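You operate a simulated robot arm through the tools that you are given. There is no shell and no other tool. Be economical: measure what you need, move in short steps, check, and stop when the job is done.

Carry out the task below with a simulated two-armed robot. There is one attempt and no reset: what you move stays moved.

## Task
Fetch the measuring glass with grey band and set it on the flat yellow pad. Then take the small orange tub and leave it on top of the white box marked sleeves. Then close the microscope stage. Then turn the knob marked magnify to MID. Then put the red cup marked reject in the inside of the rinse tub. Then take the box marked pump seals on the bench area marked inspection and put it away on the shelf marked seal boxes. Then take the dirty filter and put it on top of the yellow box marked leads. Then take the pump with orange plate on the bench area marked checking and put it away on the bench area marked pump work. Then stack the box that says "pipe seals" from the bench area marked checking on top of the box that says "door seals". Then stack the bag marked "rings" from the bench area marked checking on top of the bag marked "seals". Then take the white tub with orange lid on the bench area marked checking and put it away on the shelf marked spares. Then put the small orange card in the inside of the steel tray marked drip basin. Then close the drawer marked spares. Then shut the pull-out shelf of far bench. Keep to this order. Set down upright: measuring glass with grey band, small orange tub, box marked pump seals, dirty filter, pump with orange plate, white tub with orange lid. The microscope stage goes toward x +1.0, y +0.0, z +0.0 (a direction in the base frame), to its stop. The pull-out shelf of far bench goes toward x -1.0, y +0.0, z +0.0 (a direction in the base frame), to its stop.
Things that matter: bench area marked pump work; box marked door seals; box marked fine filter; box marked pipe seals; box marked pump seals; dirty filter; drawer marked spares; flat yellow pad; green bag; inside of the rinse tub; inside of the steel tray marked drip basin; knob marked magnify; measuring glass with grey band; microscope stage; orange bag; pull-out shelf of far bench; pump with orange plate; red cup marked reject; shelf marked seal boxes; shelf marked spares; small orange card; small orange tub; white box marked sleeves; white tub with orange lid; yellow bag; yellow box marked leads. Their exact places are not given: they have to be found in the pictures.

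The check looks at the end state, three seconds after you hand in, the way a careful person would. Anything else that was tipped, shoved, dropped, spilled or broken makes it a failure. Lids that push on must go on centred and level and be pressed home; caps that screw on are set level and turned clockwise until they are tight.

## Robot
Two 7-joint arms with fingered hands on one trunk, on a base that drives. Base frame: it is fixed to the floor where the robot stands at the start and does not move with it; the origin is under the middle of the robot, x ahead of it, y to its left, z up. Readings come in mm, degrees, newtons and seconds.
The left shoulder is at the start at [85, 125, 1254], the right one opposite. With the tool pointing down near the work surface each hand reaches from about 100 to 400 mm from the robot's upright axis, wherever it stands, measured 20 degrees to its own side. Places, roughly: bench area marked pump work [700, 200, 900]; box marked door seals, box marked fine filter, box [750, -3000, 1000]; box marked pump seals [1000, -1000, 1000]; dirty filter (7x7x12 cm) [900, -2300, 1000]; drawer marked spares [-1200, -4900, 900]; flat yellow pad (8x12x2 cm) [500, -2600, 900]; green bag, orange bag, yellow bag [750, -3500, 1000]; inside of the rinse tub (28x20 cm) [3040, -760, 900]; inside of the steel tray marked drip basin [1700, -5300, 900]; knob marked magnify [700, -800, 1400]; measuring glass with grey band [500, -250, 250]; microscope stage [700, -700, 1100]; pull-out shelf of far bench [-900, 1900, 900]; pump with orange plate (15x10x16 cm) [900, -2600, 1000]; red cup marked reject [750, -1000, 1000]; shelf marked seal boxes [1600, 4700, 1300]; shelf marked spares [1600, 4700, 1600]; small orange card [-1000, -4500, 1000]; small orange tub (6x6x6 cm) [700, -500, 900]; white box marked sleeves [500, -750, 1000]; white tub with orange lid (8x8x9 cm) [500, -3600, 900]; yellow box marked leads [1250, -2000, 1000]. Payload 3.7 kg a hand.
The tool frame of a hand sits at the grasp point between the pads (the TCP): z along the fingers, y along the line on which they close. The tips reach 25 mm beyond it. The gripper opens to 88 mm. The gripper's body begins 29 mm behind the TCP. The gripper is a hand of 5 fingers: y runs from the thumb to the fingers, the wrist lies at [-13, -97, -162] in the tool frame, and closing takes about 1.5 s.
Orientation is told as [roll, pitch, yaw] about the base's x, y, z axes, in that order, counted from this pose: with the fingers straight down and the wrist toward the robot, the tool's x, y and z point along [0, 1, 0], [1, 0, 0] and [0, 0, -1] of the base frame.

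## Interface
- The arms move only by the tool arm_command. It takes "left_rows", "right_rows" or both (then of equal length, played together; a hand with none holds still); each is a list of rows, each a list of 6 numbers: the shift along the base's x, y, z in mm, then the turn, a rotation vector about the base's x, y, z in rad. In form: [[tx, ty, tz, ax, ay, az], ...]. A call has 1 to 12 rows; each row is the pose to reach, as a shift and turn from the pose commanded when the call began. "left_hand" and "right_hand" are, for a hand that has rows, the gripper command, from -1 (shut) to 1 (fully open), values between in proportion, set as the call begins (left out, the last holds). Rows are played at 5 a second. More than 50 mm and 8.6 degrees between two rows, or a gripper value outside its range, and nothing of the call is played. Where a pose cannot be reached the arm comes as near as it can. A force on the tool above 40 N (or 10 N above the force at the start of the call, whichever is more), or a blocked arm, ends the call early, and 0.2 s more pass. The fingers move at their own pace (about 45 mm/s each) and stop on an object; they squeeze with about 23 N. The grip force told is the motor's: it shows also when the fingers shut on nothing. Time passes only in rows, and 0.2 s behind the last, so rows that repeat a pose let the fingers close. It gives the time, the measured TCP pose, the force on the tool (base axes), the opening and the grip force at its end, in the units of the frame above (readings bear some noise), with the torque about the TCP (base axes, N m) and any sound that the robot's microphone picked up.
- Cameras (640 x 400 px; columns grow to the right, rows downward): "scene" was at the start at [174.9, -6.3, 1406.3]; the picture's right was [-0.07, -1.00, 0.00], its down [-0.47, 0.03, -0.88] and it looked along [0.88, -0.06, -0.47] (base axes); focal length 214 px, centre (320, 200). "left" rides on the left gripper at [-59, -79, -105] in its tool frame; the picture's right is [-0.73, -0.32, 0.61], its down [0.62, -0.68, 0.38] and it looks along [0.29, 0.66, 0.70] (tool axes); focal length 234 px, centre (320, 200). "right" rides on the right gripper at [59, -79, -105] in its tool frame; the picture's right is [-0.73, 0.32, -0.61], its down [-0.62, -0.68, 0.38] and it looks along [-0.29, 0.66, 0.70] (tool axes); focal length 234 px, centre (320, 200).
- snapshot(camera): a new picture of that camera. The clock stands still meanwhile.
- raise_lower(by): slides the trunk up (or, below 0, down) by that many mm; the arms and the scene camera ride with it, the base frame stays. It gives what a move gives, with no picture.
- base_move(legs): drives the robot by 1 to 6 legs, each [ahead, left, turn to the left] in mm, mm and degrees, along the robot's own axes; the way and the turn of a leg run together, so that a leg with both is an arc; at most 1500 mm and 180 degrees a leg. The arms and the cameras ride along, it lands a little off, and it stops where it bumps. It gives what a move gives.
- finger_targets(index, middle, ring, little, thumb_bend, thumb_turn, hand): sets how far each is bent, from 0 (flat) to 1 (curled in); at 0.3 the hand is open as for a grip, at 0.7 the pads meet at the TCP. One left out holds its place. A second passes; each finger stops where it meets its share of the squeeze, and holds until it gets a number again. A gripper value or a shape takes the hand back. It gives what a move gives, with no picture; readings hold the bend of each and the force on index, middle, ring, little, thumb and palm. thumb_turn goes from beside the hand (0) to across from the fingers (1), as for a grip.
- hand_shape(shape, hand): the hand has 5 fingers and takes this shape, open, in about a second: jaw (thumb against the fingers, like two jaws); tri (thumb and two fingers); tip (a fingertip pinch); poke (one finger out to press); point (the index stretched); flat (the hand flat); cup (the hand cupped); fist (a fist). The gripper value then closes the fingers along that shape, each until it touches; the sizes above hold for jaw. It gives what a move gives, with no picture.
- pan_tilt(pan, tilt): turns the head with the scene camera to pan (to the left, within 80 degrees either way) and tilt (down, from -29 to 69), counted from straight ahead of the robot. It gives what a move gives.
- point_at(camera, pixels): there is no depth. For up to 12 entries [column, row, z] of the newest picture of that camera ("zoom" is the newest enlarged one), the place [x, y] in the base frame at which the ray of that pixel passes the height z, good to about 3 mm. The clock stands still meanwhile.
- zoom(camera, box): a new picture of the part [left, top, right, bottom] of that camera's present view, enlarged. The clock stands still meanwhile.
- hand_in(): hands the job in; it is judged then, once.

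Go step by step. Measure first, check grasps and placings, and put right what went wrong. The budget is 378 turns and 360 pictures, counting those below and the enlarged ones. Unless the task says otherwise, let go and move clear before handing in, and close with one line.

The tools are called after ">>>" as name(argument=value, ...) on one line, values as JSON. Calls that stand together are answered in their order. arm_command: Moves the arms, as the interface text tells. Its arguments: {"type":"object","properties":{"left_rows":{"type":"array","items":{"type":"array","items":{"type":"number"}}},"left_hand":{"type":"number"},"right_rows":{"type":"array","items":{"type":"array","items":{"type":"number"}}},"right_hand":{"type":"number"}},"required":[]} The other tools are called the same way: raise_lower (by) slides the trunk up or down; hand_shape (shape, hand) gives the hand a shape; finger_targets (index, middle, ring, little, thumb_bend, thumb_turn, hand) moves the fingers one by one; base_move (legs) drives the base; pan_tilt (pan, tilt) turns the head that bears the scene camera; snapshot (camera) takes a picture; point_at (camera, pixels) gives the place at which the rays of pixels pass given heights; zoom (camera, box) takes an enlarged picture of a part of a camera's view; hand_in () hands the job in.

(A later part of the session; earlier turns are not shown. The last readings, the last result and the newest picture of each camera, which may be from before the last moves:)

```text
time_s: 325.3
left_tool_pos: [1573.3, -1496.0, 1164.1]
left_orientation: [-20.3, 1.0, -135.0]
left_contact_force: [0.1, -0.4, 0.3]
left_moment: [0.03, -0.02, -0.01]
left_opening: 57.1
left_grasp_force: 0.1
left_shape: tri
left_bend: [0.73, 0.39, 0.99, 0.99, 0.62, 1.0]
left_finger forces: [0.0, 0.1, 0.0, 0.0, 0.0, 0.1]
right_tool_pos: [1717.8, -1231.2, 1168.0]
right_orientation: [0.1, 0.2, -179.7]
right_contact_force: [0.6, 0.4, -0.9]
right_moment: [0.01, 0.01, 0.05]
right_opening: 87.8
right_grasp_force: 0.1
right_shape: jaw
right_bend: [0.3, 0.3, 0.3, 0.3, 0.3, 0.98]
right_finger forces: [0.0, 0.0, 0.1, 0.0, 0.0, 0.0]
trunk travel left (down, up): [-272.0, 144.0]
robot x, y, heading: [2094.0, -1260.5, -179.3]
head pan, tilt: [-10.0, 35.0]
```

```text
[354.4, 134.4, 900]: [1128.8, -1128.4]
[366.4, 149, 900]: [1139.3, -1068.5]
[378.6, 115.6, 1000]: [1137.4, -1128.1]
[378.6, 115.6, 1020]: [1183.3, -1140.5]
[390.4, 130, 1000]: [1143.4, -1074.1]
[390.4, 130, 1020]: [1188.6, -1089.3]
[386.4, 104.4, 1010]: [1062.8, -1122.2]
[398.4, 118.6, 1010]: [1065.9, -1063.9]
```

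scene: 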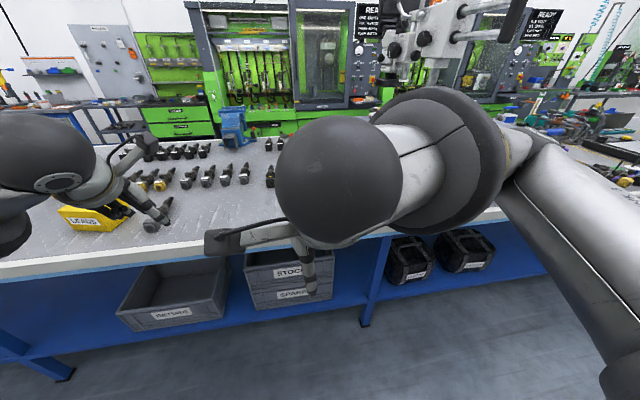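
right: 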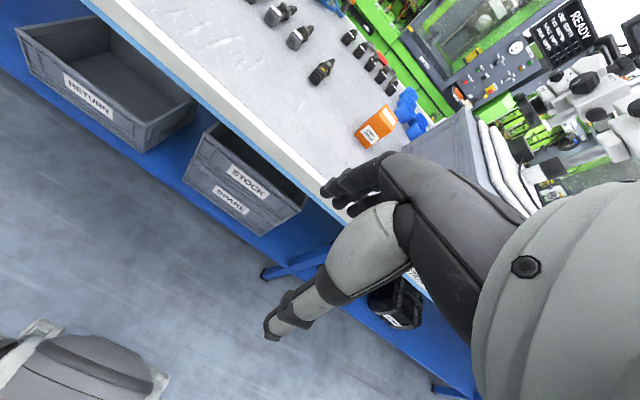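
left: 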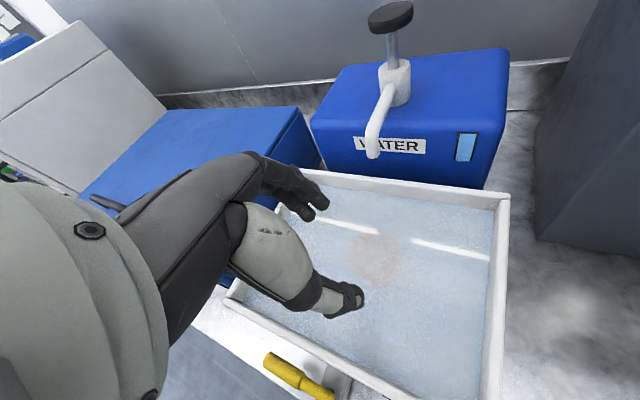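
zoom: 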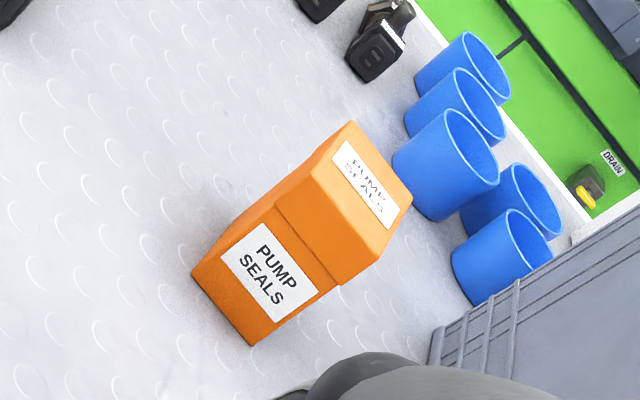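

The box stands near [1090, -1098], about 57 mm wide in y, top z≈1000. I yaw the right hand 90° so it closes along y, then drive in.

>>> arm_command(right_rows=[[-14, 15, 0, 0, 0, -0.145], [-28, 30, 0, 0, 0, -0.29], [-42, 45, 0, 0, 0, -0.435], [-56, 60, 0, 0, 0, -0.58], [-70, 75, 0, 0, 0, -0.725], [-84, 90, 0, 0, 0, -0.87], [-98, 105, 0, 0, 0, -1.015], [-112, 120, 0, 0, 0, -1.16], [-126, 135, 0, 0, 0, -1.305], [-140, 150, 0, 0, 0, -1.45], [-146, 170, 0, 0, 0, -1.57]])

>>> base_move(legs=[[390, 35, -0.7]])

>>> snapshot(camera="right")

>>> snapshot(camera="scene")

```text
time_s: 327.7
left_tool_pos: [1573.3, -1495.6, 1164.5]
left_orientation: [-20.2, 0.8, -135.0]
left_contact_force: [-0.3, -0.5, -0.7]
left_moment: [0.02, -0.01, 0.01]
left_opening: 57.4
left_grasp_force: 0.1
left_shape: tri
left_bend: [0.73, 0.39, 0.99, 0.99, 0.62, 1.0]
left_finger forces: [0.0, 0.0, 0.0, 0.0, 0.1, 0.0]
right_tool_pos: [1572.2, -1060.1, 1170.1]
right_orientation: [0.1, 0.2, 90.3]
right_contact_force: [-0.5, 0.5, -0.4]
right_moment: [-0.01, 0.0, -0.03]
right_opening: 87.8
right_grasp_force: 0.0
right_shape: jaw
right_bend: [0.3, 0.3, 0.3, 0.3, 0.3, 0.98]
right_finger forces: [0.1, 0.1, 0.0, 0.1, 0.0, 0.0]
trunk travel left (down, up): [-272.0, 144.0]
robot x, y, heading: [2092.8, -1259.5, -179.6]
head pan, tilt: [-10.0, 35.0]
```

```text
time_s: 330.2
left_tool_pos: [1183.7, -1526.8, 1163.9]
left_orientation: [-20.3, 1.0, -135.6]
left_contact_force: [-0.7, -0.7, 0.6]
left_moment: [-0.04, 0.01, 0.01]
left_opening: 56.8
left_grasp_force: 0.0
left_shape: tri
left_bend: [0.73, 0.39, 0.99, 0.99, 0.62, 1.0]
left_finger forces: [0.0, 0.0, 0.1, 0.0, 0.0, 0.0]
right_tool_pos: [1187.1, -1091.6, 1169.5]
right_orientation: [0.1, 0.3, 89.7]
right_contact_force: [-0.1, -1.1, 0.2]
right_moment: [0.01, 0.01, -0.01]
right_opening: 88.1
right_grasp_force: 0.1
right_shape: jaw
right_bend: [0.3, 0.3, 0.3, 0.3, 0.3, 0.98]
right_finger forces: [0.0, 0.1, 0.0, 0.1, 0.0, 0.0]
trunk travel left (down, up): [-272.0, 144.0]
robot x, y, heading: [1707.8, -1293.6, 179.9]
head pan, tilt: [-10.0, 35.0]
```

```text
235 pictures are left
```

right: 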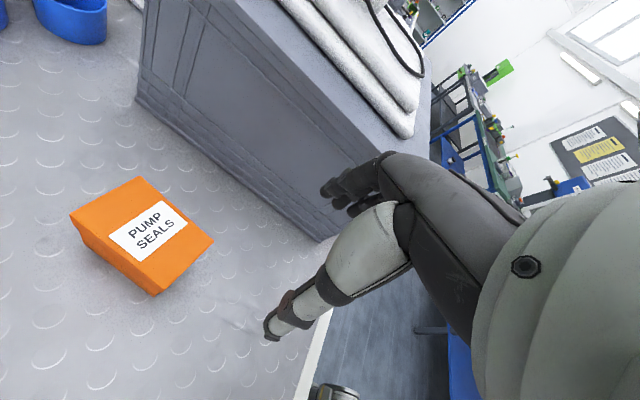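

```text
234 pictures are left
```

scene: 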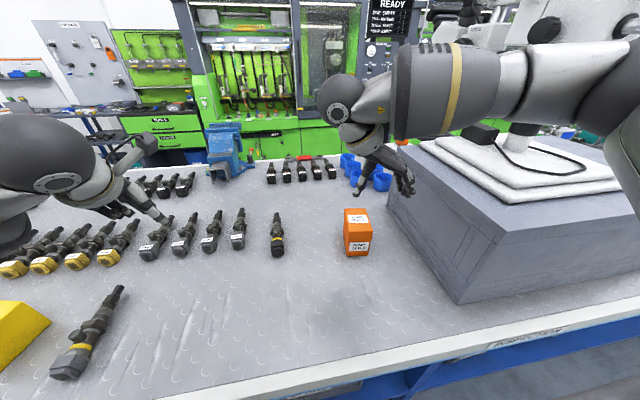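

>>> zoom(camera="right", box=[40, 150, 240, 310])

>>> zoom(camera="scene", box=[310, 180, 410, 280])

```text
2.50 times, centred on (140, 230) of right
```

zoom: 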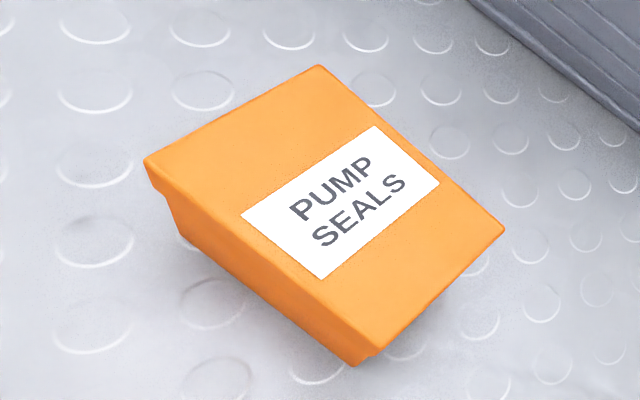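

```text
4.00 times, centred on (360, 230) of scene
```

zoom: 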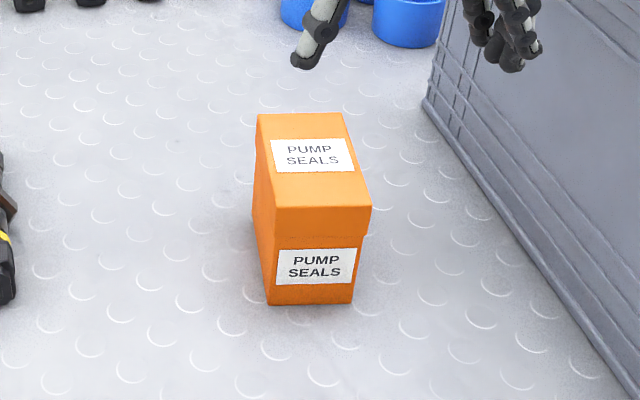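

>>> point_at(camera="zoom", pixels=[[257, 113, 1000], [341, 112, 1000], [372, 206, 1000], [273, 207, 1000], [268, 305, 900], [352, 304, 900], [372, 206, 1020], [273, 207, 1020]])

>>> point_at(camera="right", pixels=[[139, 176, 1000], [214, 242, 1000], [158, 293, 1000], [70, 213, 1000], [139, 176, 1010], [158, 293, 1010], [158, 293, 990]])

```text
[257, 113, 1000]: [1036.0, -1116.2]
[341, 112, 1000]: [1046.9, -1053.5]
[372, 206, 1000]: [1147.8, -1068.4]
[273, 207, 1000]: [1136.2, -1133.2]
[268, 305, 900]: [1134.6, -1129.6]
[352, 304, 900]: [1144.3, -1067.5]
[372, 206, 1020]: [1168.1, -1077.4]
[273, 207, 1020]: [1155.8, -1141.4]
```

```text
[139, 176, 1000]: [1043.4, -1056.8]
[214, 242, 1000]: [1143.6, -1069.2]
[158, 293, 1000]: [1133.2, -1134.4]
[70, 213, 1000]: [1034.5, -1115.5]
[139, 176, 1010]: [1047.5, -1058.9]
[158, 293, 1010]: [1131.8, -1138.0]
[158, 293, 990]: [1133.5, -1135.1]
```

Both cameras agree: box centre [1090, -1093], 63 × 101 mm, top z 1000, rotated −8°. I open the hand wide and move over it.

>>> finger_targets(hand="right", index=0.12, middle=0.15, ring=0.15, little=0.15, thumb_bend=0.12)

>>> arm_command(right_rows=[[-40, 0, -10, 0, 0, -0.05], [-80, -1, -30, 0, 0, -0.1], [-97, -1, -60, 0, 0, -0.135], [-97, -1, -95, 0, 0, -0.135]])

>>> snapshot(camera="right")

```text
time_s: 331.2
left_tool_pos: [1183.4, -1526.8, 1164.7]
left_orientation: [-20.4, 1.0, -135.5]
left_contact_force: [0.6, -0.2, 0.6]
left_moment: [-0.03, -0.02, 0.02]
left_opening: 57.0
left_grasp_force: 0.0
left_shape: tri
left_bend: [0.73, 0.39, 0.99, 0.99, 0.62, 1.0]
left_finger forces: [0.0, 0.1, 0.0, 0.0, 0.0, 0.0]
right_tool_pos: [1186.5, -1091.2, 1169.4]
right_orientation: [0.1, 0.2, 89.7]
right_contact_force: [0.0, -0.7, 0.1]
right_moment: [0.0, 0.01, -0.03]
right_opening: 117.1
right_grasp_force: 0.0
right_shape: fingers
right_bend: [0.12, 0.15, 0.15, 0.15, 0.12, 0.98]
right_finger forces: [0.0, 0.0, 0.0, 0.0, 0.0, 0.0]
trunk travel left (down, up): [-272.0, 144.0]
robot x, y, heading: [1704.5, -1293.9, 179.7]
head pan, tilt: [-10.0, 35.0]
```

```text
time_s: 332.2
left_tool_pos: [1183.3, -1526.6, 1164.0]
left_orientation: [-20.3, 1.0, -135.7]
left_contact_force: [-0.2, -0.8, 0.2]
left_moment: [-0.02, 0.0, -0.01]
left_opening: 57.1
left_grasp_force: 0.1
left_shape: tri
left_bend: [0.73, 0.39, 0.99, 0.99, 0.62, 1.0]
left_finger forces: [0.0, 0.0, 0.0, 0.0, 0.1, 0.0]
right_tool_pos: [1090.8, -1093.8, 1075.1]
right_orientation: [0.1, 0.2, 82.0]
right_contact_force: [0.4, -0.6, 0.3]
right_moment: [-0.03, 0.01, 0.0]
right_opening: 116.8
right_grasp_force: 0.0
right_shape: fingers
right_bend: [0.12, 0.15, 0.15, 0.15, 0.12, 0.98]
right_finger forces: [0.0, 0.0, 0.0, 0.0, 0.0, 0.0]
trunk travel left (down, up): [-272.0, 144.0]
robot x, y, heading: [1707.2, -1294.9, 179.4]
head pan, tilt: [-10.0, 35.0]
```

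```text
231 pictures are left
```

right: 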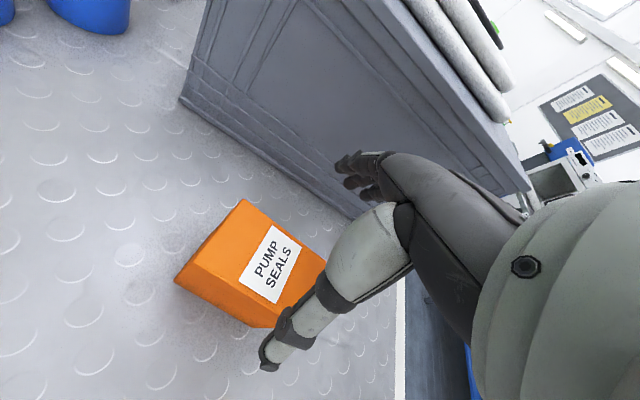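

>>> point_at(camera="right", pixels=[[244, 199, 1000], [326, 265, 1000], [176, 280, 1000], [250, 327, 1000]])

>>> arm_command(right_rows=[[0, 0, -30, 0, 0, 0], [0, 0, -60, 0, 0, 0], [0, 0, -85, 0, 0, 0], [0, 0, -101, 0, 0, 0]])

>>> snapshot(camera="right")

```text
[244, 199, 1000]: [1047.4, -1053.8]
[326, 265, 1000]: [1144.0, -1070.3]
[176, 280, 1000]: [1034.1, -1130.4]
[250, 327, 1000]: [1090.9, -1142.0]
```

```text
time_s: 333.2
left_tool_pos: [1183.4, -1526.1, 1164.8]
left_orientation: [-20.3, 1.1, -135.6]
left_contact_force: [-0.1, -0.5, 0.2]
left_moment: [-0.01, -0.01, 0.02]
left_opening: 57.0
left_grasp_force: 0.0
left_shape: tri
left_bend: [0.73, 0.39, 0.99, 0.99, 0.62, 1.0]
left_finger forces: [0.0, 0.1, 0.0, 0.0, 0.0, 0.0]
right_tool_pos: [1087.6, -1093.4, 974.1]
right_orientation: [0.2, 0.3, 82.0]
right_contact_force: [-0.2, -0.8, 0.4]
right_moment: [0.01, -0.01, 0.03]
right_opening: 117.5
right_grasp_force: 0.5
right_shape: fingers
right_bend: [0.12, 0.15, 0.15, 0.15, 0.12, 0.98]
right_finger forces: [0.1, 0.0, 0.1, 0.2, 0.4, 0.0]
trunk travel left (down, up): [-272.0, 144.0]
robot x, y, heading: [1704.5, -1296.0, 179.9]
head pan, tilt: [-10.0, 35.0]
```

```text
230 pictures are left
```

right: 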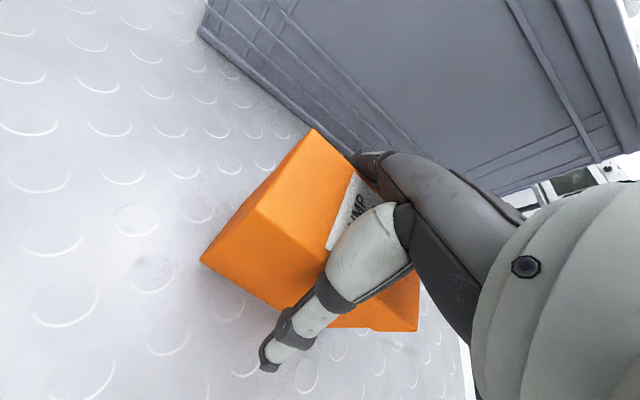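

No contact yet and the box sits between thumb and fingers. I close and lift.

>>> arm_command(right_rows=[[0, 0, 0, 0, 0, 0], [0, 0, 0, 0, 0, 0], [0, 0, 0, 0, 0, 0], [0, 0, 0, 0, 0, 0], [0, 0, 0, 0, 0, 0], [0, 0, 0, 0, 0, 0], [0, 0, 0, 0, 0, 0], [0, 0, 0, 0, 0, 0]], right_hand=-1)

>>> arm_command(right_rows=[[0, 0, 15, 0, 0, 0], [0, 0, 40, 0, 0, 0], [0, 0, 80, 0, 0, 0], [0, 0, 120, 0, 0, 0]])

>>> snapshot(camera="right")

>>> snapshot(camera="scene")

```text
time_s: 335.0
left_tool_pos: [1184.1, -1524.5, 1165.6]
left_orientation: [-20.3, 0.8, -135.6]
left_contact_force: [0.4, 0.6, 0.6]
left_moment: [0.02, -0.03, 0.0]
left_opening: 56.7
left_grasp_force: 0.1
left_shape: tri
left_bend: [0.73, 0.39, 0.99, 0.99, 0.62, 1.0]
left_finger forces: [0.0, 0.1, 0.0, 0.0, 0.1, 0.1]
right_tool_pos: [1089.7, -1090.9, 974.1]
right_orientation: [0.3, 0.1, 81.9]
right_contact_force: [-1.4, 10.5, 15.5]
right_moment: [0.39, -0.3, 0.12]
right_opening: 54.8
right_grasp_force: 23.0
right_shape: jaw
right_bend: [0.27, 0.41, 0.36, 0.27, 0.62, 0.97]
right_finger forces: [24.5, 11.6, 2.9, 8.1, 33.7, 0.1]
trunk travel left (down, up): [-272.0, 144.0]
robot x, y, heading: [1706.6, -1296.5, 179.7]
head pan, tilt: [-10.0, 35.0]
```

```text
time_s: 336.0
left_tool_pos: [1184.8, -1527.0, 1165.2]
left_orientation: [-20.3, 0.9, -135.5]
left_contact_force: [-0.4, -0.5, 0.5]
left_moment: [0.01, -0.02, -0.02]
left_opening: 56.9
left_grasp_force: 0.2
left_shape: tri
left_bend: [0.73, 0.39, 0.99, 0.99, 0.62, 1.0]
left_finger forces: [0.0, 0.1, 0.0, 0.0, 0.0, 0.1]
right_tool_pos: [1089.2, -1092.3, 1094.7]
right_orientation: [-0.1, 0.2, 82.0]
right_contact_force: [-0.1, -0.5, -1.1]
right_moment: [0.02, 0.04, -0.03]
right_opening: 54.0
right_grasp_force: 23.6
right_shape: jaw
right_bend: [0.74, 0.42, 0.38, 0.29, 0.62, 0.97]
right_finger forces: [18.5, 10.2, 2.4, 3.5, 34.7, 0.0]
trunk travel left (down, up): [-272.0, 144.0]
robot x, y, heading: [1703.7, -1293.3, 179.6]
head pan, tilt: [-10.0, 35.0]
```

```text
229 pictures are left
```

right: 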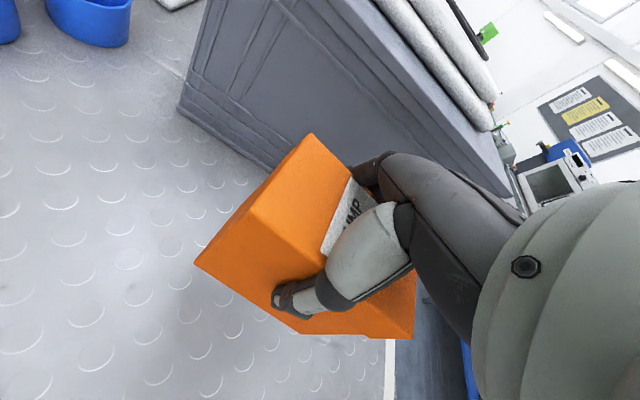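

```text
228 pictures are left
```

scene: 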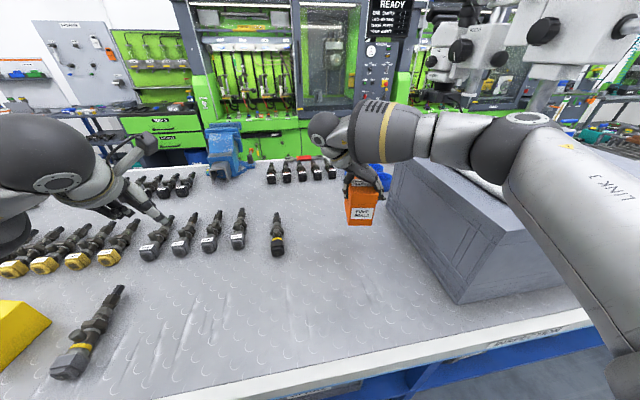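

The box is up and level; its bottom is 74 mm below the TCP. I retract, turn to face +y and drive toward the shelves.

>>> arm_command(right_rows=[[40, 0, 20, 0, 0, 0], [80, 0, 40, 0, 0, 0], [120, 0, 60, 0, 0, 0], [160, 0, 80, 0, 0, 0]])

>>> base_move(legs=[[-380, 0, 0], [0, 0, -90], [1400, 0, 0], [1200, 0, 0]])

>>> pan_tilt(pan=10, tilt=20)

>>> snapshot(camera="scene")

```text
time_s: 337.0
left_tool_pos: [1185.1, -1525.9, 1165.5]
left_orientation: [-20.5, 0.9, -135.6]
left_contact_force: [0.2, -0.1, 0.0]
left_moment: [-0.02, -0.01, -0.01]
left_opening: 56.8
left_grasp_force: 0.1
left_shape: tri
left_bend: [0.73, 0.39, 0.99, 0.99, 0.62, 1.0]
left_finger forces: [0.0, 0.1, 0.1, 0.0, 0.0, 0.0]
right_tool_pos: [1251.1, -1090.7, 1174.4]
right_orientation: [0.1, 0.2, 81.9]
right_contact_force: [-0.6, 0.2, -1.5]
right_moment: [0.01, 0.02, 0.0]
right_opening: 54.1
right_grasp_force: 23.1
right_shape: jaw
right_bend: [0.28, 0.42, 0.38, 0.29, 0.62, 0.97]
right_finger forces: [18.3, 10.1, 2.4, 3.4, 34.2, 0.0]
trunk travel left (down, up): [-272.0, 144.0]
robot x, y, heading: [1706.7, -1296.3, 179.6]
head pan, tilt: [-10.0, 35.0]
```

```text
time_s: 355.4
left_tool_pos: [1862.8, 1818.8, 1163.9]
left_orientation: [-20.3, 1.0, 134.2]
left_contact_force: [-0.3, -0.5, 0.6]
left_moment: [-0.02, -0.04, -0.03]
left_opening: 56.9
left_grasp_force: 0.1
left_shape: tri
left_bend: [0.73, 0.39, 0.99, 0.99, 0.62, 1.0]
left_finger forces: [0.1, 0.0, 0.0, 0.0, 0.0, 0.1]
right_tool_pos: [2297.8, 1751.6, 1172.0]
right_orientation: [0.0, 0.2, -8.2]
right_contact_force: [0.4, -0.6, -0.9]
right_moment: [-0.02, -0.01, 0.03]
right_opening: 53.8
right_grasp_force: 22.9
right_shape: jaw
right_bend: [0.28, 0.42, 0.38, 0.29, 0.62, 0.97]
right_finger forces: [18.2, 10.1, 2.4, 3.2, 34.0, 0.0]
trunk travel left (down, up): [-272.0, 144.0]
robot x, y, heading: [2090.2, 1295.9, 89.6]
head pan, tilt: [-10.0, 35.0]
```

```text
time_s: 356.3
left_tool_pos: [1862.8, 1818.0, 1164.2]
left_orientation: [-20.3, 1.0, 134.2]
left_contact_force: [-0.5, -0.5, -0.2]
left_moment: [0.0, 0.01, 0.05]
left_opening: 57.1
left_grasp_force: 0.1
left_shape: tri
left_bend: [0.73, 0.39, 0.99, 0.99, 0.62, 1.0]
left_finger forces: [0.1, 0.1, 0.1, 0.0, 0.1, 0.1]
right_tool_pos: [2298.3, 1752.3, 1173.0]
right_orientation: [0.2, 0.2, -8.1]
right_contact_force: [0.6, 1.1, 0.2]
right_moment: [0.0, 0.01, -0.02]
right_opening: 54.0
right_grasp_force: 23.1
right_shape: jaw
right_bend: [0.28, 0.42, 0.38, 0.29, 0.62, 0.97]
right_finger forces: [18.2, 10.1, 2.3, 3.2, 33.9, 0.0]
trunk travel left (down, up): [-272.0, 144.0]
robot x, y, heading: [2090.5, 1294.6, 89.6]
head pan, tilt: [10.0, 20.0]
```

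```text
227 pictures are left
```

scene: 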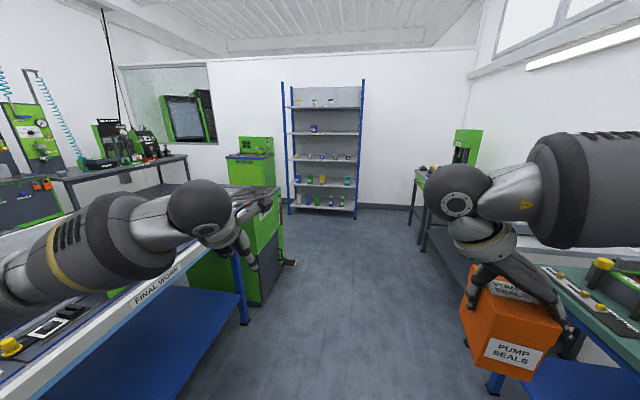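

>>> point_at(camera="scene", pixels=[[262, 303, 0], [284, 262, 0], [290, 213, 0], [356, 218, 0], [410, 205, 0], [425, 250, 0]])

>>> zoom(camera="scene", box=[270, 75, 380, 225])

```text
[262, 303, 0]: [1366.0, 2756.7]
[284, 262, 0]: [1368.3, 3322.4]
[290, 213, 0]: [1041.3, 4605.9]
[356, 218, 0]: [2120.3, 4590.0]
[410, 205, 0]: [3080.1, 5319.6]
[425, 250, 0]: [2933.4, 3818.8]
```

```text
2.67 times, centred on (325, 150) of scene
```

zoom: 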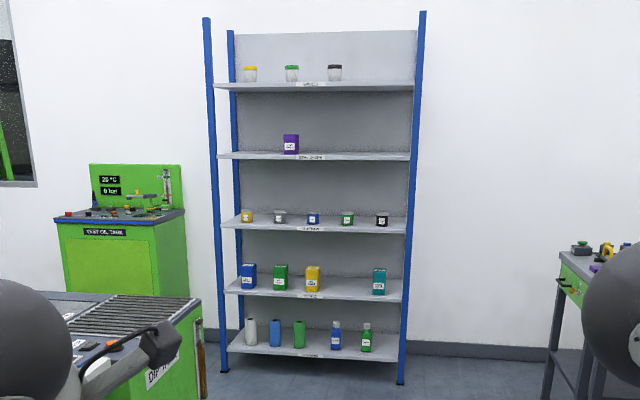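

The rack is ahead (x 1041–2120, front y≈4600); seal boxes are on the second shelf from the top. I raise the trunk, yaw the box to the front-wrist pose, and drive up.

>>> raise_lower(by=140)

>>> arm_command(right_rows=[[5, -10, 10, 0, 0, 0.14], [10, -20, 20, 0, 0, 0.28], [15, -30, 30, 0, 0, 0.42], [20, -40, 40, 0, 0, 0.56], [25, -50, 50, 0, 0, 0.7], [30, -50, 60, 0, 0, 0.84], [35, -50, 70, 0, 0, 0.98], [40, -50, 80, 0, 0, 1.12], [45, -50, 90, 0, 0, 1.26], [50, -50, 100, 0, 0, 1.4], [55, -50, 110, 0, 0, 1.54], [60, -50, 120, 0, 0, 1.68]])

>>> snapshot(camera="right")

>>> base_move(legs=[[1000, 0, 0], [1000, 520, 0]])

>>> pan_tilt(pan=0, tilt=10)

>>> snapshot(camera="scene")

```text
time_s: 357.9
left_tool_pos: [1862.2, 1819.3, 1303.5]
left_orientation: [-20.2, 1.0, 134.2]
left_contact_force: [0.6, 0.2, 0.0]
left_moment: [0.02, 0.01, -0.03]
left_opening: 57.0
left_grasp_force: 0.1
left_shape: tri
left_bend: [0.73, 0.39, 0.99, 0.99, 0.62, 1.0]
left_finger forces: [0.0, 0.1, 0.0, 0.1, 0.0, 0.0]
right_tool_pos: [2298.4, 1751.9, 1312.1]
right_orientation: [0.1, 0.2, -8.2]
right_contact_force: [-0.1, -1.5, -1.5]
right_moment: [0.0, 0.03, 0.0]
right_opening: 54.4
right_grasp_force: 23.0
right_shape: jaw
right_bend: [0.28, 0.42, 0.38, 0.29, 0.62, 0.97]
right_finger forces: [18.1, 10.1, 2.5, 3.2, 33.8, 0.1]
trunk travel left (down, up): [-412.0, 4.0]
robot x, y, heading: [2091.2, 1297.3, 90.0]
head pan, tilt: [10.0, 20.0]
```

```text
time_s: 360.5
left_tool_pos: [1863.2, 1818.4, 1304.5]
left_orientation: [-20.3, 0.9, 134.3]
left_contact_force: [0.6, 0.3, -0.1]
left_moment: [0.02, 0.01, 0.0]
left_opening: 57.2
left_grasp_force: 0.1
left_shape: tri
left_bend: [0.73, 0.39, 0.99, 0.99, 0.62, 1.0]
left_finger forces: [0.1, 0.1, 0.0, 0.0, 0.0, 0.0]
right_tool_pos: [2358.0, 1701.7, 1431.8]
right_orientation: [0.1, 0.1, 88.0]
right_contact_force: [0.5, 0.5, -1.7]
right_moment: [-0.01, 0.04, 0.02]
right_opening: 54.1
right_grasp_force: 23.1
right_shape: jaw
right_bend: [0.28, 0.42, 0.38, 0.31, 0.61, 0.97]
right_finger forces: [18.0, 10.1, 2.4, 3.0, 33.5, 0.0]
trunk travel left (down, up): [-412.0, 4.0]
robot x, y, heading: [2091.5, 1295.3, 89.8]
head pan, tilt: [10.0, 20.0]
```

```text
225 pictures are left
```

right: 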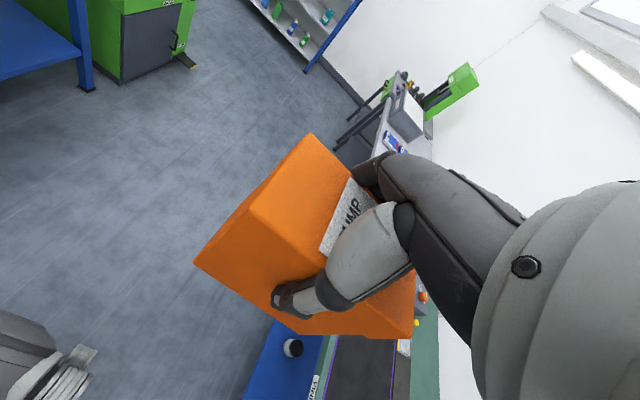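

```text
time_s: 369.1
left_tool_pos: [1544.4, 3455.8, 1301.6]
left_orientation: [-20.2, 1.1, 134.3]
left_contact_force: [-0.1, 0.0, -0.5]
left_moment: [-0.01, -0.03, 0.0]
left_opening: 57.1
left_grasp_force: 0.0
left_shape: tri
left_bend: [0.73, 0.39, 0.99, 0.99, 0.62, 1.0]
left_finger forces: [0.1, 0.0, 0.1, 0.0, 0.0, 0.0]
right_tool_pos: [2040.5, 3340.1, 1431.2]
right_orientation: [0.0, 0.4, 88.2]
right_contact_force: [0.0, 0.6, -2.1]
right_moment: [-0.04, -0.05, 0.03]
right_opening: 54.1
right_grasp_force: 22.5
right_shape: jaw
right_bend: [0.28, 0.42, 0.38, 0.31, 0.61, 0.97]
right_finger forces: [17.9, 10.1, 2.4, 3.1, 33.4, 0.1]
trunk travel left (down, up): [-412.0, 4.0]
robot x, y, heading: [1775.1, 2926.1, 89.8]
head pan, tilt: [10.0, 20.0]
stopped in leg 2: the robot was blocked; the commanded pose is now the measured one
```

```text
time_s: 369.8
left_tool_pos: [1547.0, 3450.7, 1305.4]
left_orientation: [-20.3, 0.9, 134.3]
left_contact_force: [-0.4, -0.7, -0.1]
left_moment: [0.02, 0.02, -0.02]
left_opening: 57.0
left_grasp_force: 0.0
left_shape: tri
left_bend: [0.73, 0.39, 0.99, 0.99, 0.62, 1.0]
left_finger forces: [0.0, 0.0, 0.1, 0.0, 0.0, 0.0]
right_tool_pos: [2041.2, 3334.3, 1432.5]
right_orientation: [0.1, 0.1, 88.1]
right_contact_force: [0.6, -0.3, -0.6]
right_moment: [0.05, 0.01, 0.01]
right_opening: 53.9
right_grasp_force: 23.5
right_shape: jaw
right_bend: [0.28, 0.42, 0.38, 0.31, 0.61, 0.97]
right_finger forces: [18.0, 10.1, 2.4, 3.0, 33.5, 0.1]
trunk travel left (down, up): [-412.0, 4.0]
robot x, y, heading: [1779.3, 2927.3, 89.9]
head pan, tilt: [0.0, 10.0]
```

```text
224 pictures are left
```

scene: 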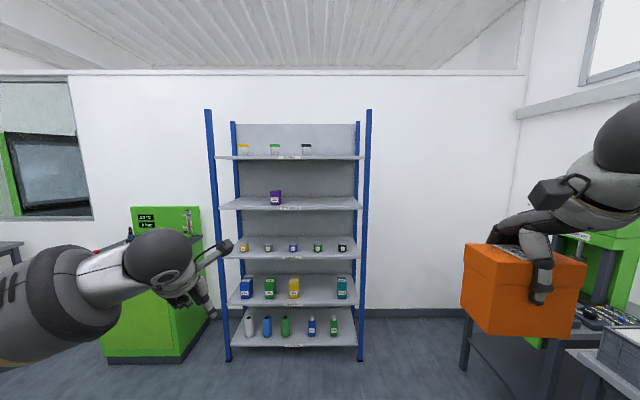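

The base touched the green station on my left. I step right, go forward past it, then shift left to the rack.

>>> base_move(legs=[[0, -160, 0], [800, 0, 0]])

>>> pan_tilt(pan=15, tilt=25)

>>> snapshot(camera="scene")

```text
time_s: 375.7
left_tool_pos: [1715.2, 4249.7, 1304.5]
left_orientation: [-20.3, 1.0, 133.8]
left_contact_force: [0.2, -0.5, 0.6]
left_moment: [0.01, 0.02, -0.01]
left_opening: 57.2
left_grasp_force: 0.0
left_shape: tri
left_bend: [0.73, 0.39, 0.99, 0.99, 0.62, 1.0]
left_finger forces: [0.0, 0.0, 0.1, 0.0, 0.1, 0.0]
right_tool_pos: [2211.5, 4129.7, 1432.2]
right_orientation: [0.2, 0.2, 87.6]
right_contact_force: [-0.2, 0.1, -0.9]
right_moment: [-0.02, 0.04, 0.01]
right_opening: 54.0
right_grasp_force: 23.1
right_shape: jaw
right_bend: [0.28, 0.42, 0.38, 0.31, 0.61, 0.97]
right_finger forces: [18.0, 10.1, 2.4, 2.9, 33.4, 0.0]
trunk travel left (down, up): [-412.0, 4.0]
robot x, y, heading: [1938.1, 3729.7, 89.2]
head pan, tilt: [0.0, 10.0]
```

```text
time_s: 376.5
left_tool_pos: [1715.5, 4250.2, 1305.3]
left_orientation: [-20.3, 0.9, 133.8]
left_contact_force: [-0.2, 0.2, -0.2]
left_moment: [0.01, 0.01, -0.01]
left_opening: 57.1
left_grasp_force: 0.1
left_shape: tri
left_bend: [0.73, 0.39, 0.99, 0.99, 0.62, 1.0]
left_finger forces: [0.0, 0.1, 0.1, 0.0, 0.0, 0.0]
right_tool_pos: [2210.7, 4128.5, 1432.9]
right_orientation: [0.0, 0.2, 87.8]
right_contact_force: [-0.2, 0.5, -1.4]
right_moment: [-0.01, 0.02, 0.01]
right_opening: 54.2
right_grasp_force: 23.0
right_shape: jaw
right_bend: [0.28, 0.42, 0.38, 0.31, 0.61, 0.97]
right_finger forces: [18.0, 10.1, 2.4, 2.9, 33.4, 0.0]
trunk travel left (down, up): [-412.0, 4.0]
robot x, y, heading: [1939.5, 3726.6, 89.2]
head pan, tilt: [15.0, 25.0]
```

```text
223 pictures are left
```

scene: 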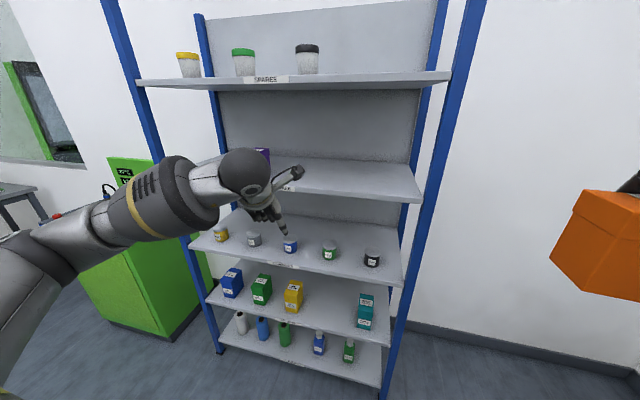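

>>> point_at(camera="scene", pixels=[[421, 203, 1300], [421, 203, 1280], [449, 76, 1600], [449, 76, 1580], [403, 287, 1000], [137, 82, 1600], [388, 400, 0], [407, 162, 1300]])

>>> arm_command(left_rows=[[-10, -45, 0, 0, 0, 0], [-20, -90, 0, 0, 0, 0], [-30, -135, 0, 0, 0, 0], [-40, -180, 0, 0, 0, 0], [-50, -225, 0, 0, 0, 0], [-60, -265, 0, 0, 0, 0]])

>>> snapshot(camera="scene")

```text
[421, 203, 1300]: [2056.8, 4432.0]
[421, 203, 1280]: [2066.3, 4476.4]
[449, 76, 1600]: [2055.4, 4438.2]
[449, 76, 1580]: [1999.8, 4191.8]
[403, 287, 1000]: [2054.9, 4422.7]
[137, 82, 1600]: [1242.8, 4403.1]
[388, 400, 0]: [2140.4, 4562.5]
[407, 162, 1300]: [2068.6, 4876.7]
```

```text
time_s: 377.9
left_tool_pos: [1583.6, 4067.7, 1361.8]
left_orientation: [-20.4, 0.9, 133.8]
left_contact_force: [0.4, -1.0, -0.1]
left_moment: [0.02, 0.02, -0.01]
left_opening: 57.0
left_grasp_force: 0.1
left_shape: tri
left_bend: [0.73, 0.39, 0.99, 0.99, 0.62, 1.0]
left_finger forces: [0.1, 0.0, 0.0, 0.0, 0.1, 0.0]
left hand out of reach, approached as far as the arm can: row 3, 4, 5, 6
right_tool_pos: [2210.7, 4124.6, 1435.3]
right_orientation: [0.0, -0.1, 87.6]
right_contact_force: [-0.3, -0.7, -1.4]
right_moment: [0.06, 0.03, -0.02]
right_opening: 54.1
right_grasp_force: 23.3
right_shape: jaw
right_bend: [0.28, 0.42, 0.38, 0.31, 0.61, 0.97]
right_finger forces: [17.8, 10.0, 2.4, 2.8, 33.3, 0.1]
trunk travel left (down, up): [-412.0, 4.0]
robot x, y, heading: [1941.0, 3723.3, 89.3]
head pan, tilt: [15.0, 25.0]
```

```text
222 pictures are left
```

scene: 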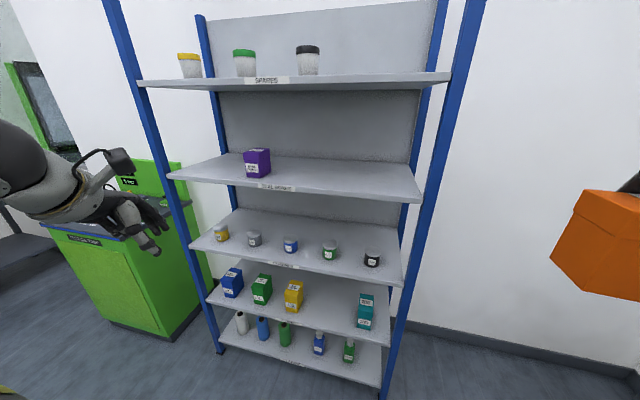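

Shelf fronts are at y≈4437, heights 1000/1300/1600. I tuck the left arm closer before approaching.

>>> arm_command(left_rows=[[0, -10, 0, -0.08, 0.085, 0], [0, -20, 0, -0.165, 0.17, 0], [0, -30, 0, -0.247, 0.256, 0]])

>>> arm_command(left_rows=[[0, -20, 0, 0, 0, -0.14], [0, -40, 0, 0, 0, -0.28], [0, -60, 0, 0, 0, -0.42], [0, -80, 0, 0, 0, -0.56], [0, -100, 0, 0, 0, -0.7], [0, -120, 0, 0, 0, -0.785]])

```text
time_s: 378.7
left_tool_pos: [1579.2, 4048.3, 1363.4]
left_orientation: [0.2, 1.1, 134.2]
left_contact_force: [-0.4, 0.1, 0.4]
left_moment: [0.01, -0.03, 0.03]
left_opening: 57.2
left_grasp_force: 0.0
left_shape: tri
left_bend: [0.73, 0.39, 0.99, 0.99, 0.62, 1.0]
left_finger forces: [0.0, 0.0, 0.0, 0.1, 0.1, 0.1]
left hand out of reach, approached as far as the arm can: row 2, 3
right_tool_pos: [2211.2, 4129.5, 1432.7]
right_orientation: [0.1, 0.3, 87.7]
right_contact_force: [-0.4, 0.6, -0.2]
right_moment: [-0.02, 0.0, -0.01]
right_opening: 54.1
right_grasp_force: 22.9
right_shape: jaw
right_bend: [0.28, 0.42, 0.38, 0.31, 0.61, 0.97]
right_finger forces: [17.8, 10.1, 2.5, 2.9, 33.3, 0.0]
trunk travel left (down, up): [-412.0, 4.0]
robot x, y, heading: [1940.5, 3727.1, 89.3]
head pan, tilt: [15.0, 25.0]
```

```text
time_s: 380.1
left_tool_pos: [1559.7, 3931.4, 1380.4]
left_orientation: [0.0, 1.1, 89.1]
left_contact_force: [0.0, 0.1, 0.2]
left_moment: [0.04, 0.01, 0.0]
left_opening: 57.1
left_grasp_force: 0.0
left_shape: tri
left_bend: [0.73, 0.39, 0.99, 0.99, 0.62, 1.0]
left_finger forces: [0.0, 0.0, 0.1, 0.0, 0.0, 0.0]
left hand out of reach, approached as far as the arm can: row 1, 2, 3, 4, 5, 6
right_tool_pos: [2210.4, 4127.5, 1433.2]
right_orientation: [0.2, 0.1, 87.5]
right_contact_force: [0.1, 0.6, -0.3]
right_moment: [0.02, 0.0, 0.0]
right_opening: 54.0
right_grasp_force: 23.1
right_shape: jaw
right_bend: [0.28, 0.42, 0.38, 0.31, 0.61, 0.97]
right_finger forces: [17.9, 10.0, 2.4, 3.0, 33.3, 0.0]
trunk travel left (down, up): [-412.0, 4.0]
robot x, y, heading: [1941.4, 3722.1, 89.2]
head pan, tilt: [15.0, 25.0]
```

>>> base_move(legs=[[0, 320, 0.7], [270, 0, 0]])

>>> pan_tilt(pan=-25, tilt=10)

>>> snapshot(camera="scene")

>>> snapshot(camera="right")

```text
time_s: 385.0
left_tool_pos: [1234.8, 4201.3, 1381.0]
left_orientation: [0.0, 1.0, 89.7]
left_contact_force: [-0.8, 0.0, 0.3]
left_moment: [0.0, 0.02, -0.01]
left_opening: 57.1
left_grasp_force: 0.1
left_shape: tri
left_bend: [0.73, 0.39, 0.99, 0.99, 0.62, 1.0]
left_finger forces: [0.0, 0.1, 0.1, 0.0, 0.0, 0.0]
right_tool_pos: [1885.1, 4402.1, 1432.4]
right_orientation: [0.1, 0.3, 88.1]
right_contact_force: [-0.8, 0.4, -1.0]
right_moment: [0.01, -0.02, -0.03]
right_opening: 54.0
right_grasp_force: 22.7
right_shape: jaw
right_bend: [0.28, 0.42, 0.38, 0.31, 0.61, 0.97]
right_finger forces: [17.8, 10.1, 2.4, 2.9, 33.3, 0.0]
trunk travel left (down, up): [-412.0, 4.0]
robot x, y, heading: [1624.0, 3993.2, 89.7]
head pan, tilt: [15.0, 25.0]
```

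```text
time_s: 386.1
left_tool_pos: [1235.3, 4200.1, 1380.9]
left_orientation: [0.0, 0.9, 89.7]
left_contact_force: [0.7, -1.0, 1.0]
left_moment: [-0.01, -0.03, 0.02]
left_opening: 57.1
left_grasp_force: 0.1
left_shape: tri
left_bend: [0.73, 0.39, 0.99, 0.99, 0.62, 1.0]
left_finger forces: [0.0, 0.0, 0.0, 0.0, 0.0, 0.1]
right_tool_pos: [1886.5, 4401.1, 1432.4]
right_orientation: [0.1, 0.2, 88.0]
right_contact_force: [0.2, 0.8, -0.7]
right_moment: [0.01, 0.03, -0.02]
right_opening: 54.3
right_grasp_force: 23.3
right_shape: jaw
right_bend: [0.28, 0.42, 0.38, 0.31, 0.61, 0.97]
right_finger forces: [18.0, 10.1, 2.4, 2.8, 33.3, 0.1]
trunk travel left (down, up): [-412.0, 4.0]
robot x, y, heading: [1622.5, 3997.6, 89.7]
head pan, tilt: [-25.0, 10.0]
```

```text
221 pictures are left
```

scene: 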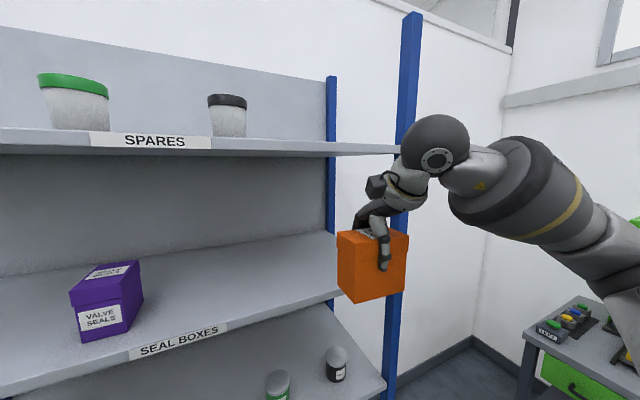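

```text
220 pictures are left
```

right: 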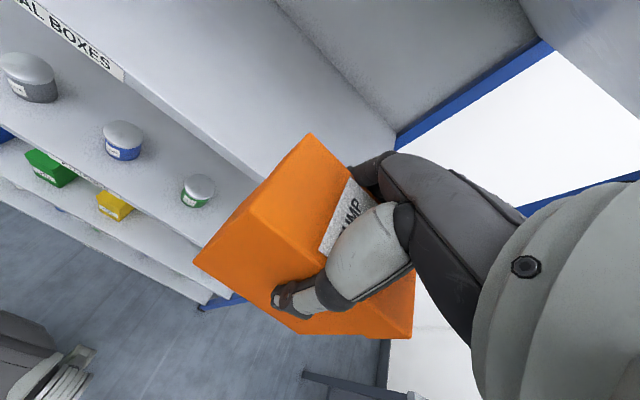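

>>> point_at(camera="scene", pixels=[[340, 296, 1300], [228, 325, 1300], [130, 352, 1300], [337, 232, 1300], [398, 148, 1600], [210, 143, 1590], [80, 340, 1300], [143, 300, 1300]])

>>> point_at(camera="right", pixels=[[125, 75, 1300], [265, 178, 1300], [390, 128, 1300], [180, 115, 1300]])

```text
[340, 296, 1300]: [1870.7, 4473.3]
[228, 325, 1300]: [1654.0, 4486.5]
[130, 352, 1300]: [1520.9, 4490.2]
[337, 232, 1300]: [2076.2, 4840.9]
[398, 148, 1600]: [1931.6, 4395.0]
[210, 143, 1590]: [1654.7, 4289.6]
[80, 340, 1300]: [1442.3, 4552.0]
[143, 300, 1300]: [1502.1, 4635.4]
```

```text
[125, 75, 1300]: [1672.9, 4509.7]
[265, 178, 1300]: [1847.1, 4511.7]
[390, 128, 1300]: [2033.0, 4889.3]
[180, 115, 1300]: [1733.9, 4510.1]
```

>>> point_at(camera="right", pixels=[[180, 115, 1270], [180, 115, 1255], [180, 115, 1240], [390, 128, 1255]])

>>> point_at(camera="scene", pixels=[[228, 322, 1270], [228, 322, 1255], [228, 322, 1240], [337, 232, 1255], [80, 340, 1255], [143, 300, 1255], [70, 287, 1355]])

>>> zoom(camera="scene", box=[40, 220, 360, 400])

```text
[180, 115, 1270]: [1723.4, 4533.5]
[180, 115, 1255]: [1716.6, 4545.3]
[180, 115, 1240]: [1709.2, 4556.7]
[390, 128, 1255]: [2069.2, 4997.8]
```

```text
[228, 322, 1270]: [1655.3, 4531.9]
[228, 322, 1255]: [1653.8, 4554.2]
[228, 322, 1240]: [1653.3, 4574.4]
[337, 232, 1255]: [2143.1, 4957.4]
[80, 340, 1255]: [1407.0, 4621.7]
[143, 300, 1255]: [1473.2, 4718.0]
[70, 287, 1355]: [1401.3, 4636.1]
```

```text
2.00 times, centred on (200, 310) of scene
```

zoom: 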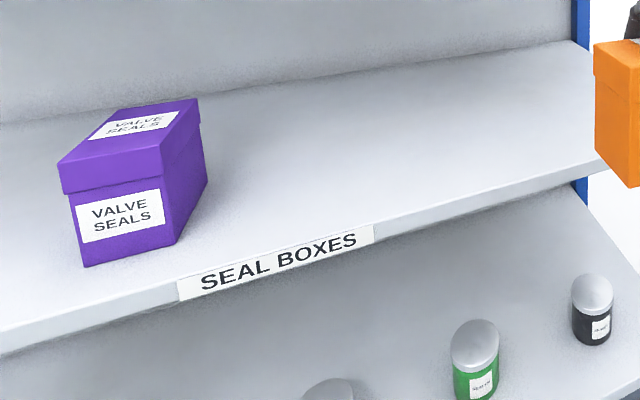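

Parallax now settles it: the seal-boxes shelf is at z≈1270 with its front edge at y≈4533. I move the box in over the shelf.

>>> base_move(legs=[[130, 0, 0]])

>>> arm_command(right_rows=[[0, 30, -15, 0, 0, 0], [0, 60, -30, 0, 0, 0], [0, 64, -55, 0, 0, 0], [0, 64, -75, 0, 0, 0]])

>>> snapshot(camera="scene")

>>> snapshot(camera="right")

```text
time_s: 387.4
left_tool_pos: [1235.8, 4328.3, 1380.2]
left_orientation: [0.0, 1.1, 89.6]
left_contact_force: [0.0, -0.5, -0.2]
left_moment: [0.02, 0.01, 0.0]
left_opening: 57.1
left_grasp_force: 0.1
left_shape: tri
left_bend: [0.73, 0.39, 0.99, 0.99, 0.62, 1.0]
left_finger forces: [0.0, 0.1, 0.0, 0.0, 0.0, 0.0]
right_tool_pos: [1885.9, 4528.0, 1433.6]
right_orientation: [0.1, 0.2, 88.1]
right_contact_force: [0.0, 0.5, -1.5]
right_moment: [-0.02, 0.03, 0.02]
right_opening: 53.9
right_grasp_force: 23.0
right_shape: jaw
right_bend: [0.28, 0.42, 0.38, 0.31, 0.61, 0.97]
right_finger forces: [17.9, 10.1, 2.4, 2.7, 33.3, 0.0]
trunk travel left (down, up): [-412.0, 4.0]
robot x, y, heading: [1616.4, 4126.2, 89.7]
head pan, tilt: [-25.0, 10.0]
```

```text
time_s: 388.4
left_tool_pos: [1235.1, 4329.0, 1379.4]
left_orientation: [0.1, 1.0, 89.6]
left_contact_force: [-0.5, 0.4, -0.1]
left_moment: [-0.02, 0.01, 0.04]
left_opening: 57.2
left_grasp_force: 0.0
left_shape: tri
left_bend: [0.73, 0.39, 0.99, 0.99, 0.62, 1.0]
left_finger forces: [0.0, 0.0, 0.0, 0.0, 0.0, 0.0]
right_tool_pos: [1885.5, 4594.1, 1357.8]
right_orientation: [0.1, 0.2, 88.1]
right_contact_force: [-0.6, 1.3, -1.3]
right_moment: [-0.01, -0.06, 0.01]
right_opening: 54.3
right_grasp_force: 22.7
right_shape: jaw
right_bend: [0.28, 0.42, 0.38, 0.31, 0.61, 0.97]
right_finger forces: [17.8, 10.0, 2.4, 2.9, 33.0, 0.0]
trunk travel left (down, up): [-412.0, 4.0]
robot x, y, heading: [1619.6, 4120.2, 89.7]
head pan, tilt: [-25.0, 10.0]
```

```text
218 pictures are left
```

scene: 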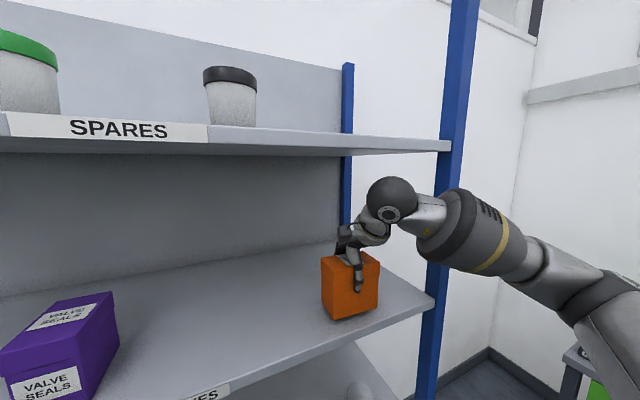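

```text
217 pictures are left
```

right: 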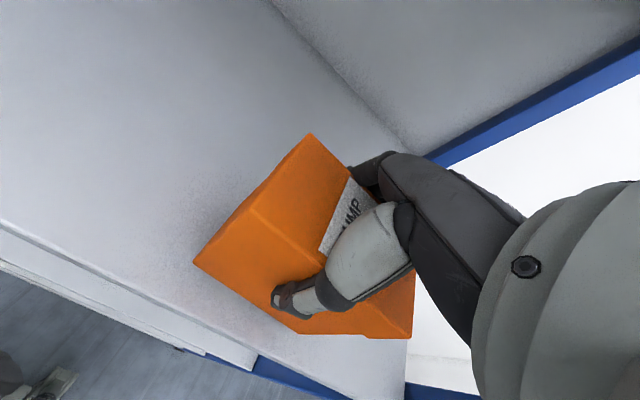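

>>> arm_command(right_rows=[[0, 8, -4, 0, 0, 0], [0, 10, -8, 0, 0, 0], [0, 10, -11, 0, 0, 0], [0, 10, -14, 0, 0, 0]])

```text
time_s: 389.4
left_tool_pos: [1236.4, 4327.0, 1381.1]
left_orientation: [0.0, 1.0, 89.6]
left_contact_force: [-0.5, 0.1, 0.4]
left_moment: [-0.03, 0.0, -0.01]
left_opening: 57.1
left_grasp_force: 0.0
left_shape: tri
left_bend: [0.73, 0.39, 0.99, 0.99, 0.62, 1.0]
left_finger forces: [0.0, 0.1, 0.0, 0.0, 0.1, 0.1]
right_tool_pos: [1886.7, 4602.9, 1346.3]
right_orientation: [0.2, -0.2, 88.0]
right_contact_force: [-1.4, -0.6, 7.2]
right_moment: [0.19, -0.14, 0.0]
right_opening: 54.1
right_grasp_force: 23.2
right_shape: jaw
right_bend: [0.28, 0.42, 0.38, 0.31, 0.62, 0.97]
right_finger forces: [18.4, 10.4, 2.9, 3.5, 35.2, 0.0]
trunk travel left (down, up): [-412.0, 4.0]
robot x, y, heading: [1619.0, 4123.5, 89.8]
head pan, tilt: [-25.0, 10.0]
```

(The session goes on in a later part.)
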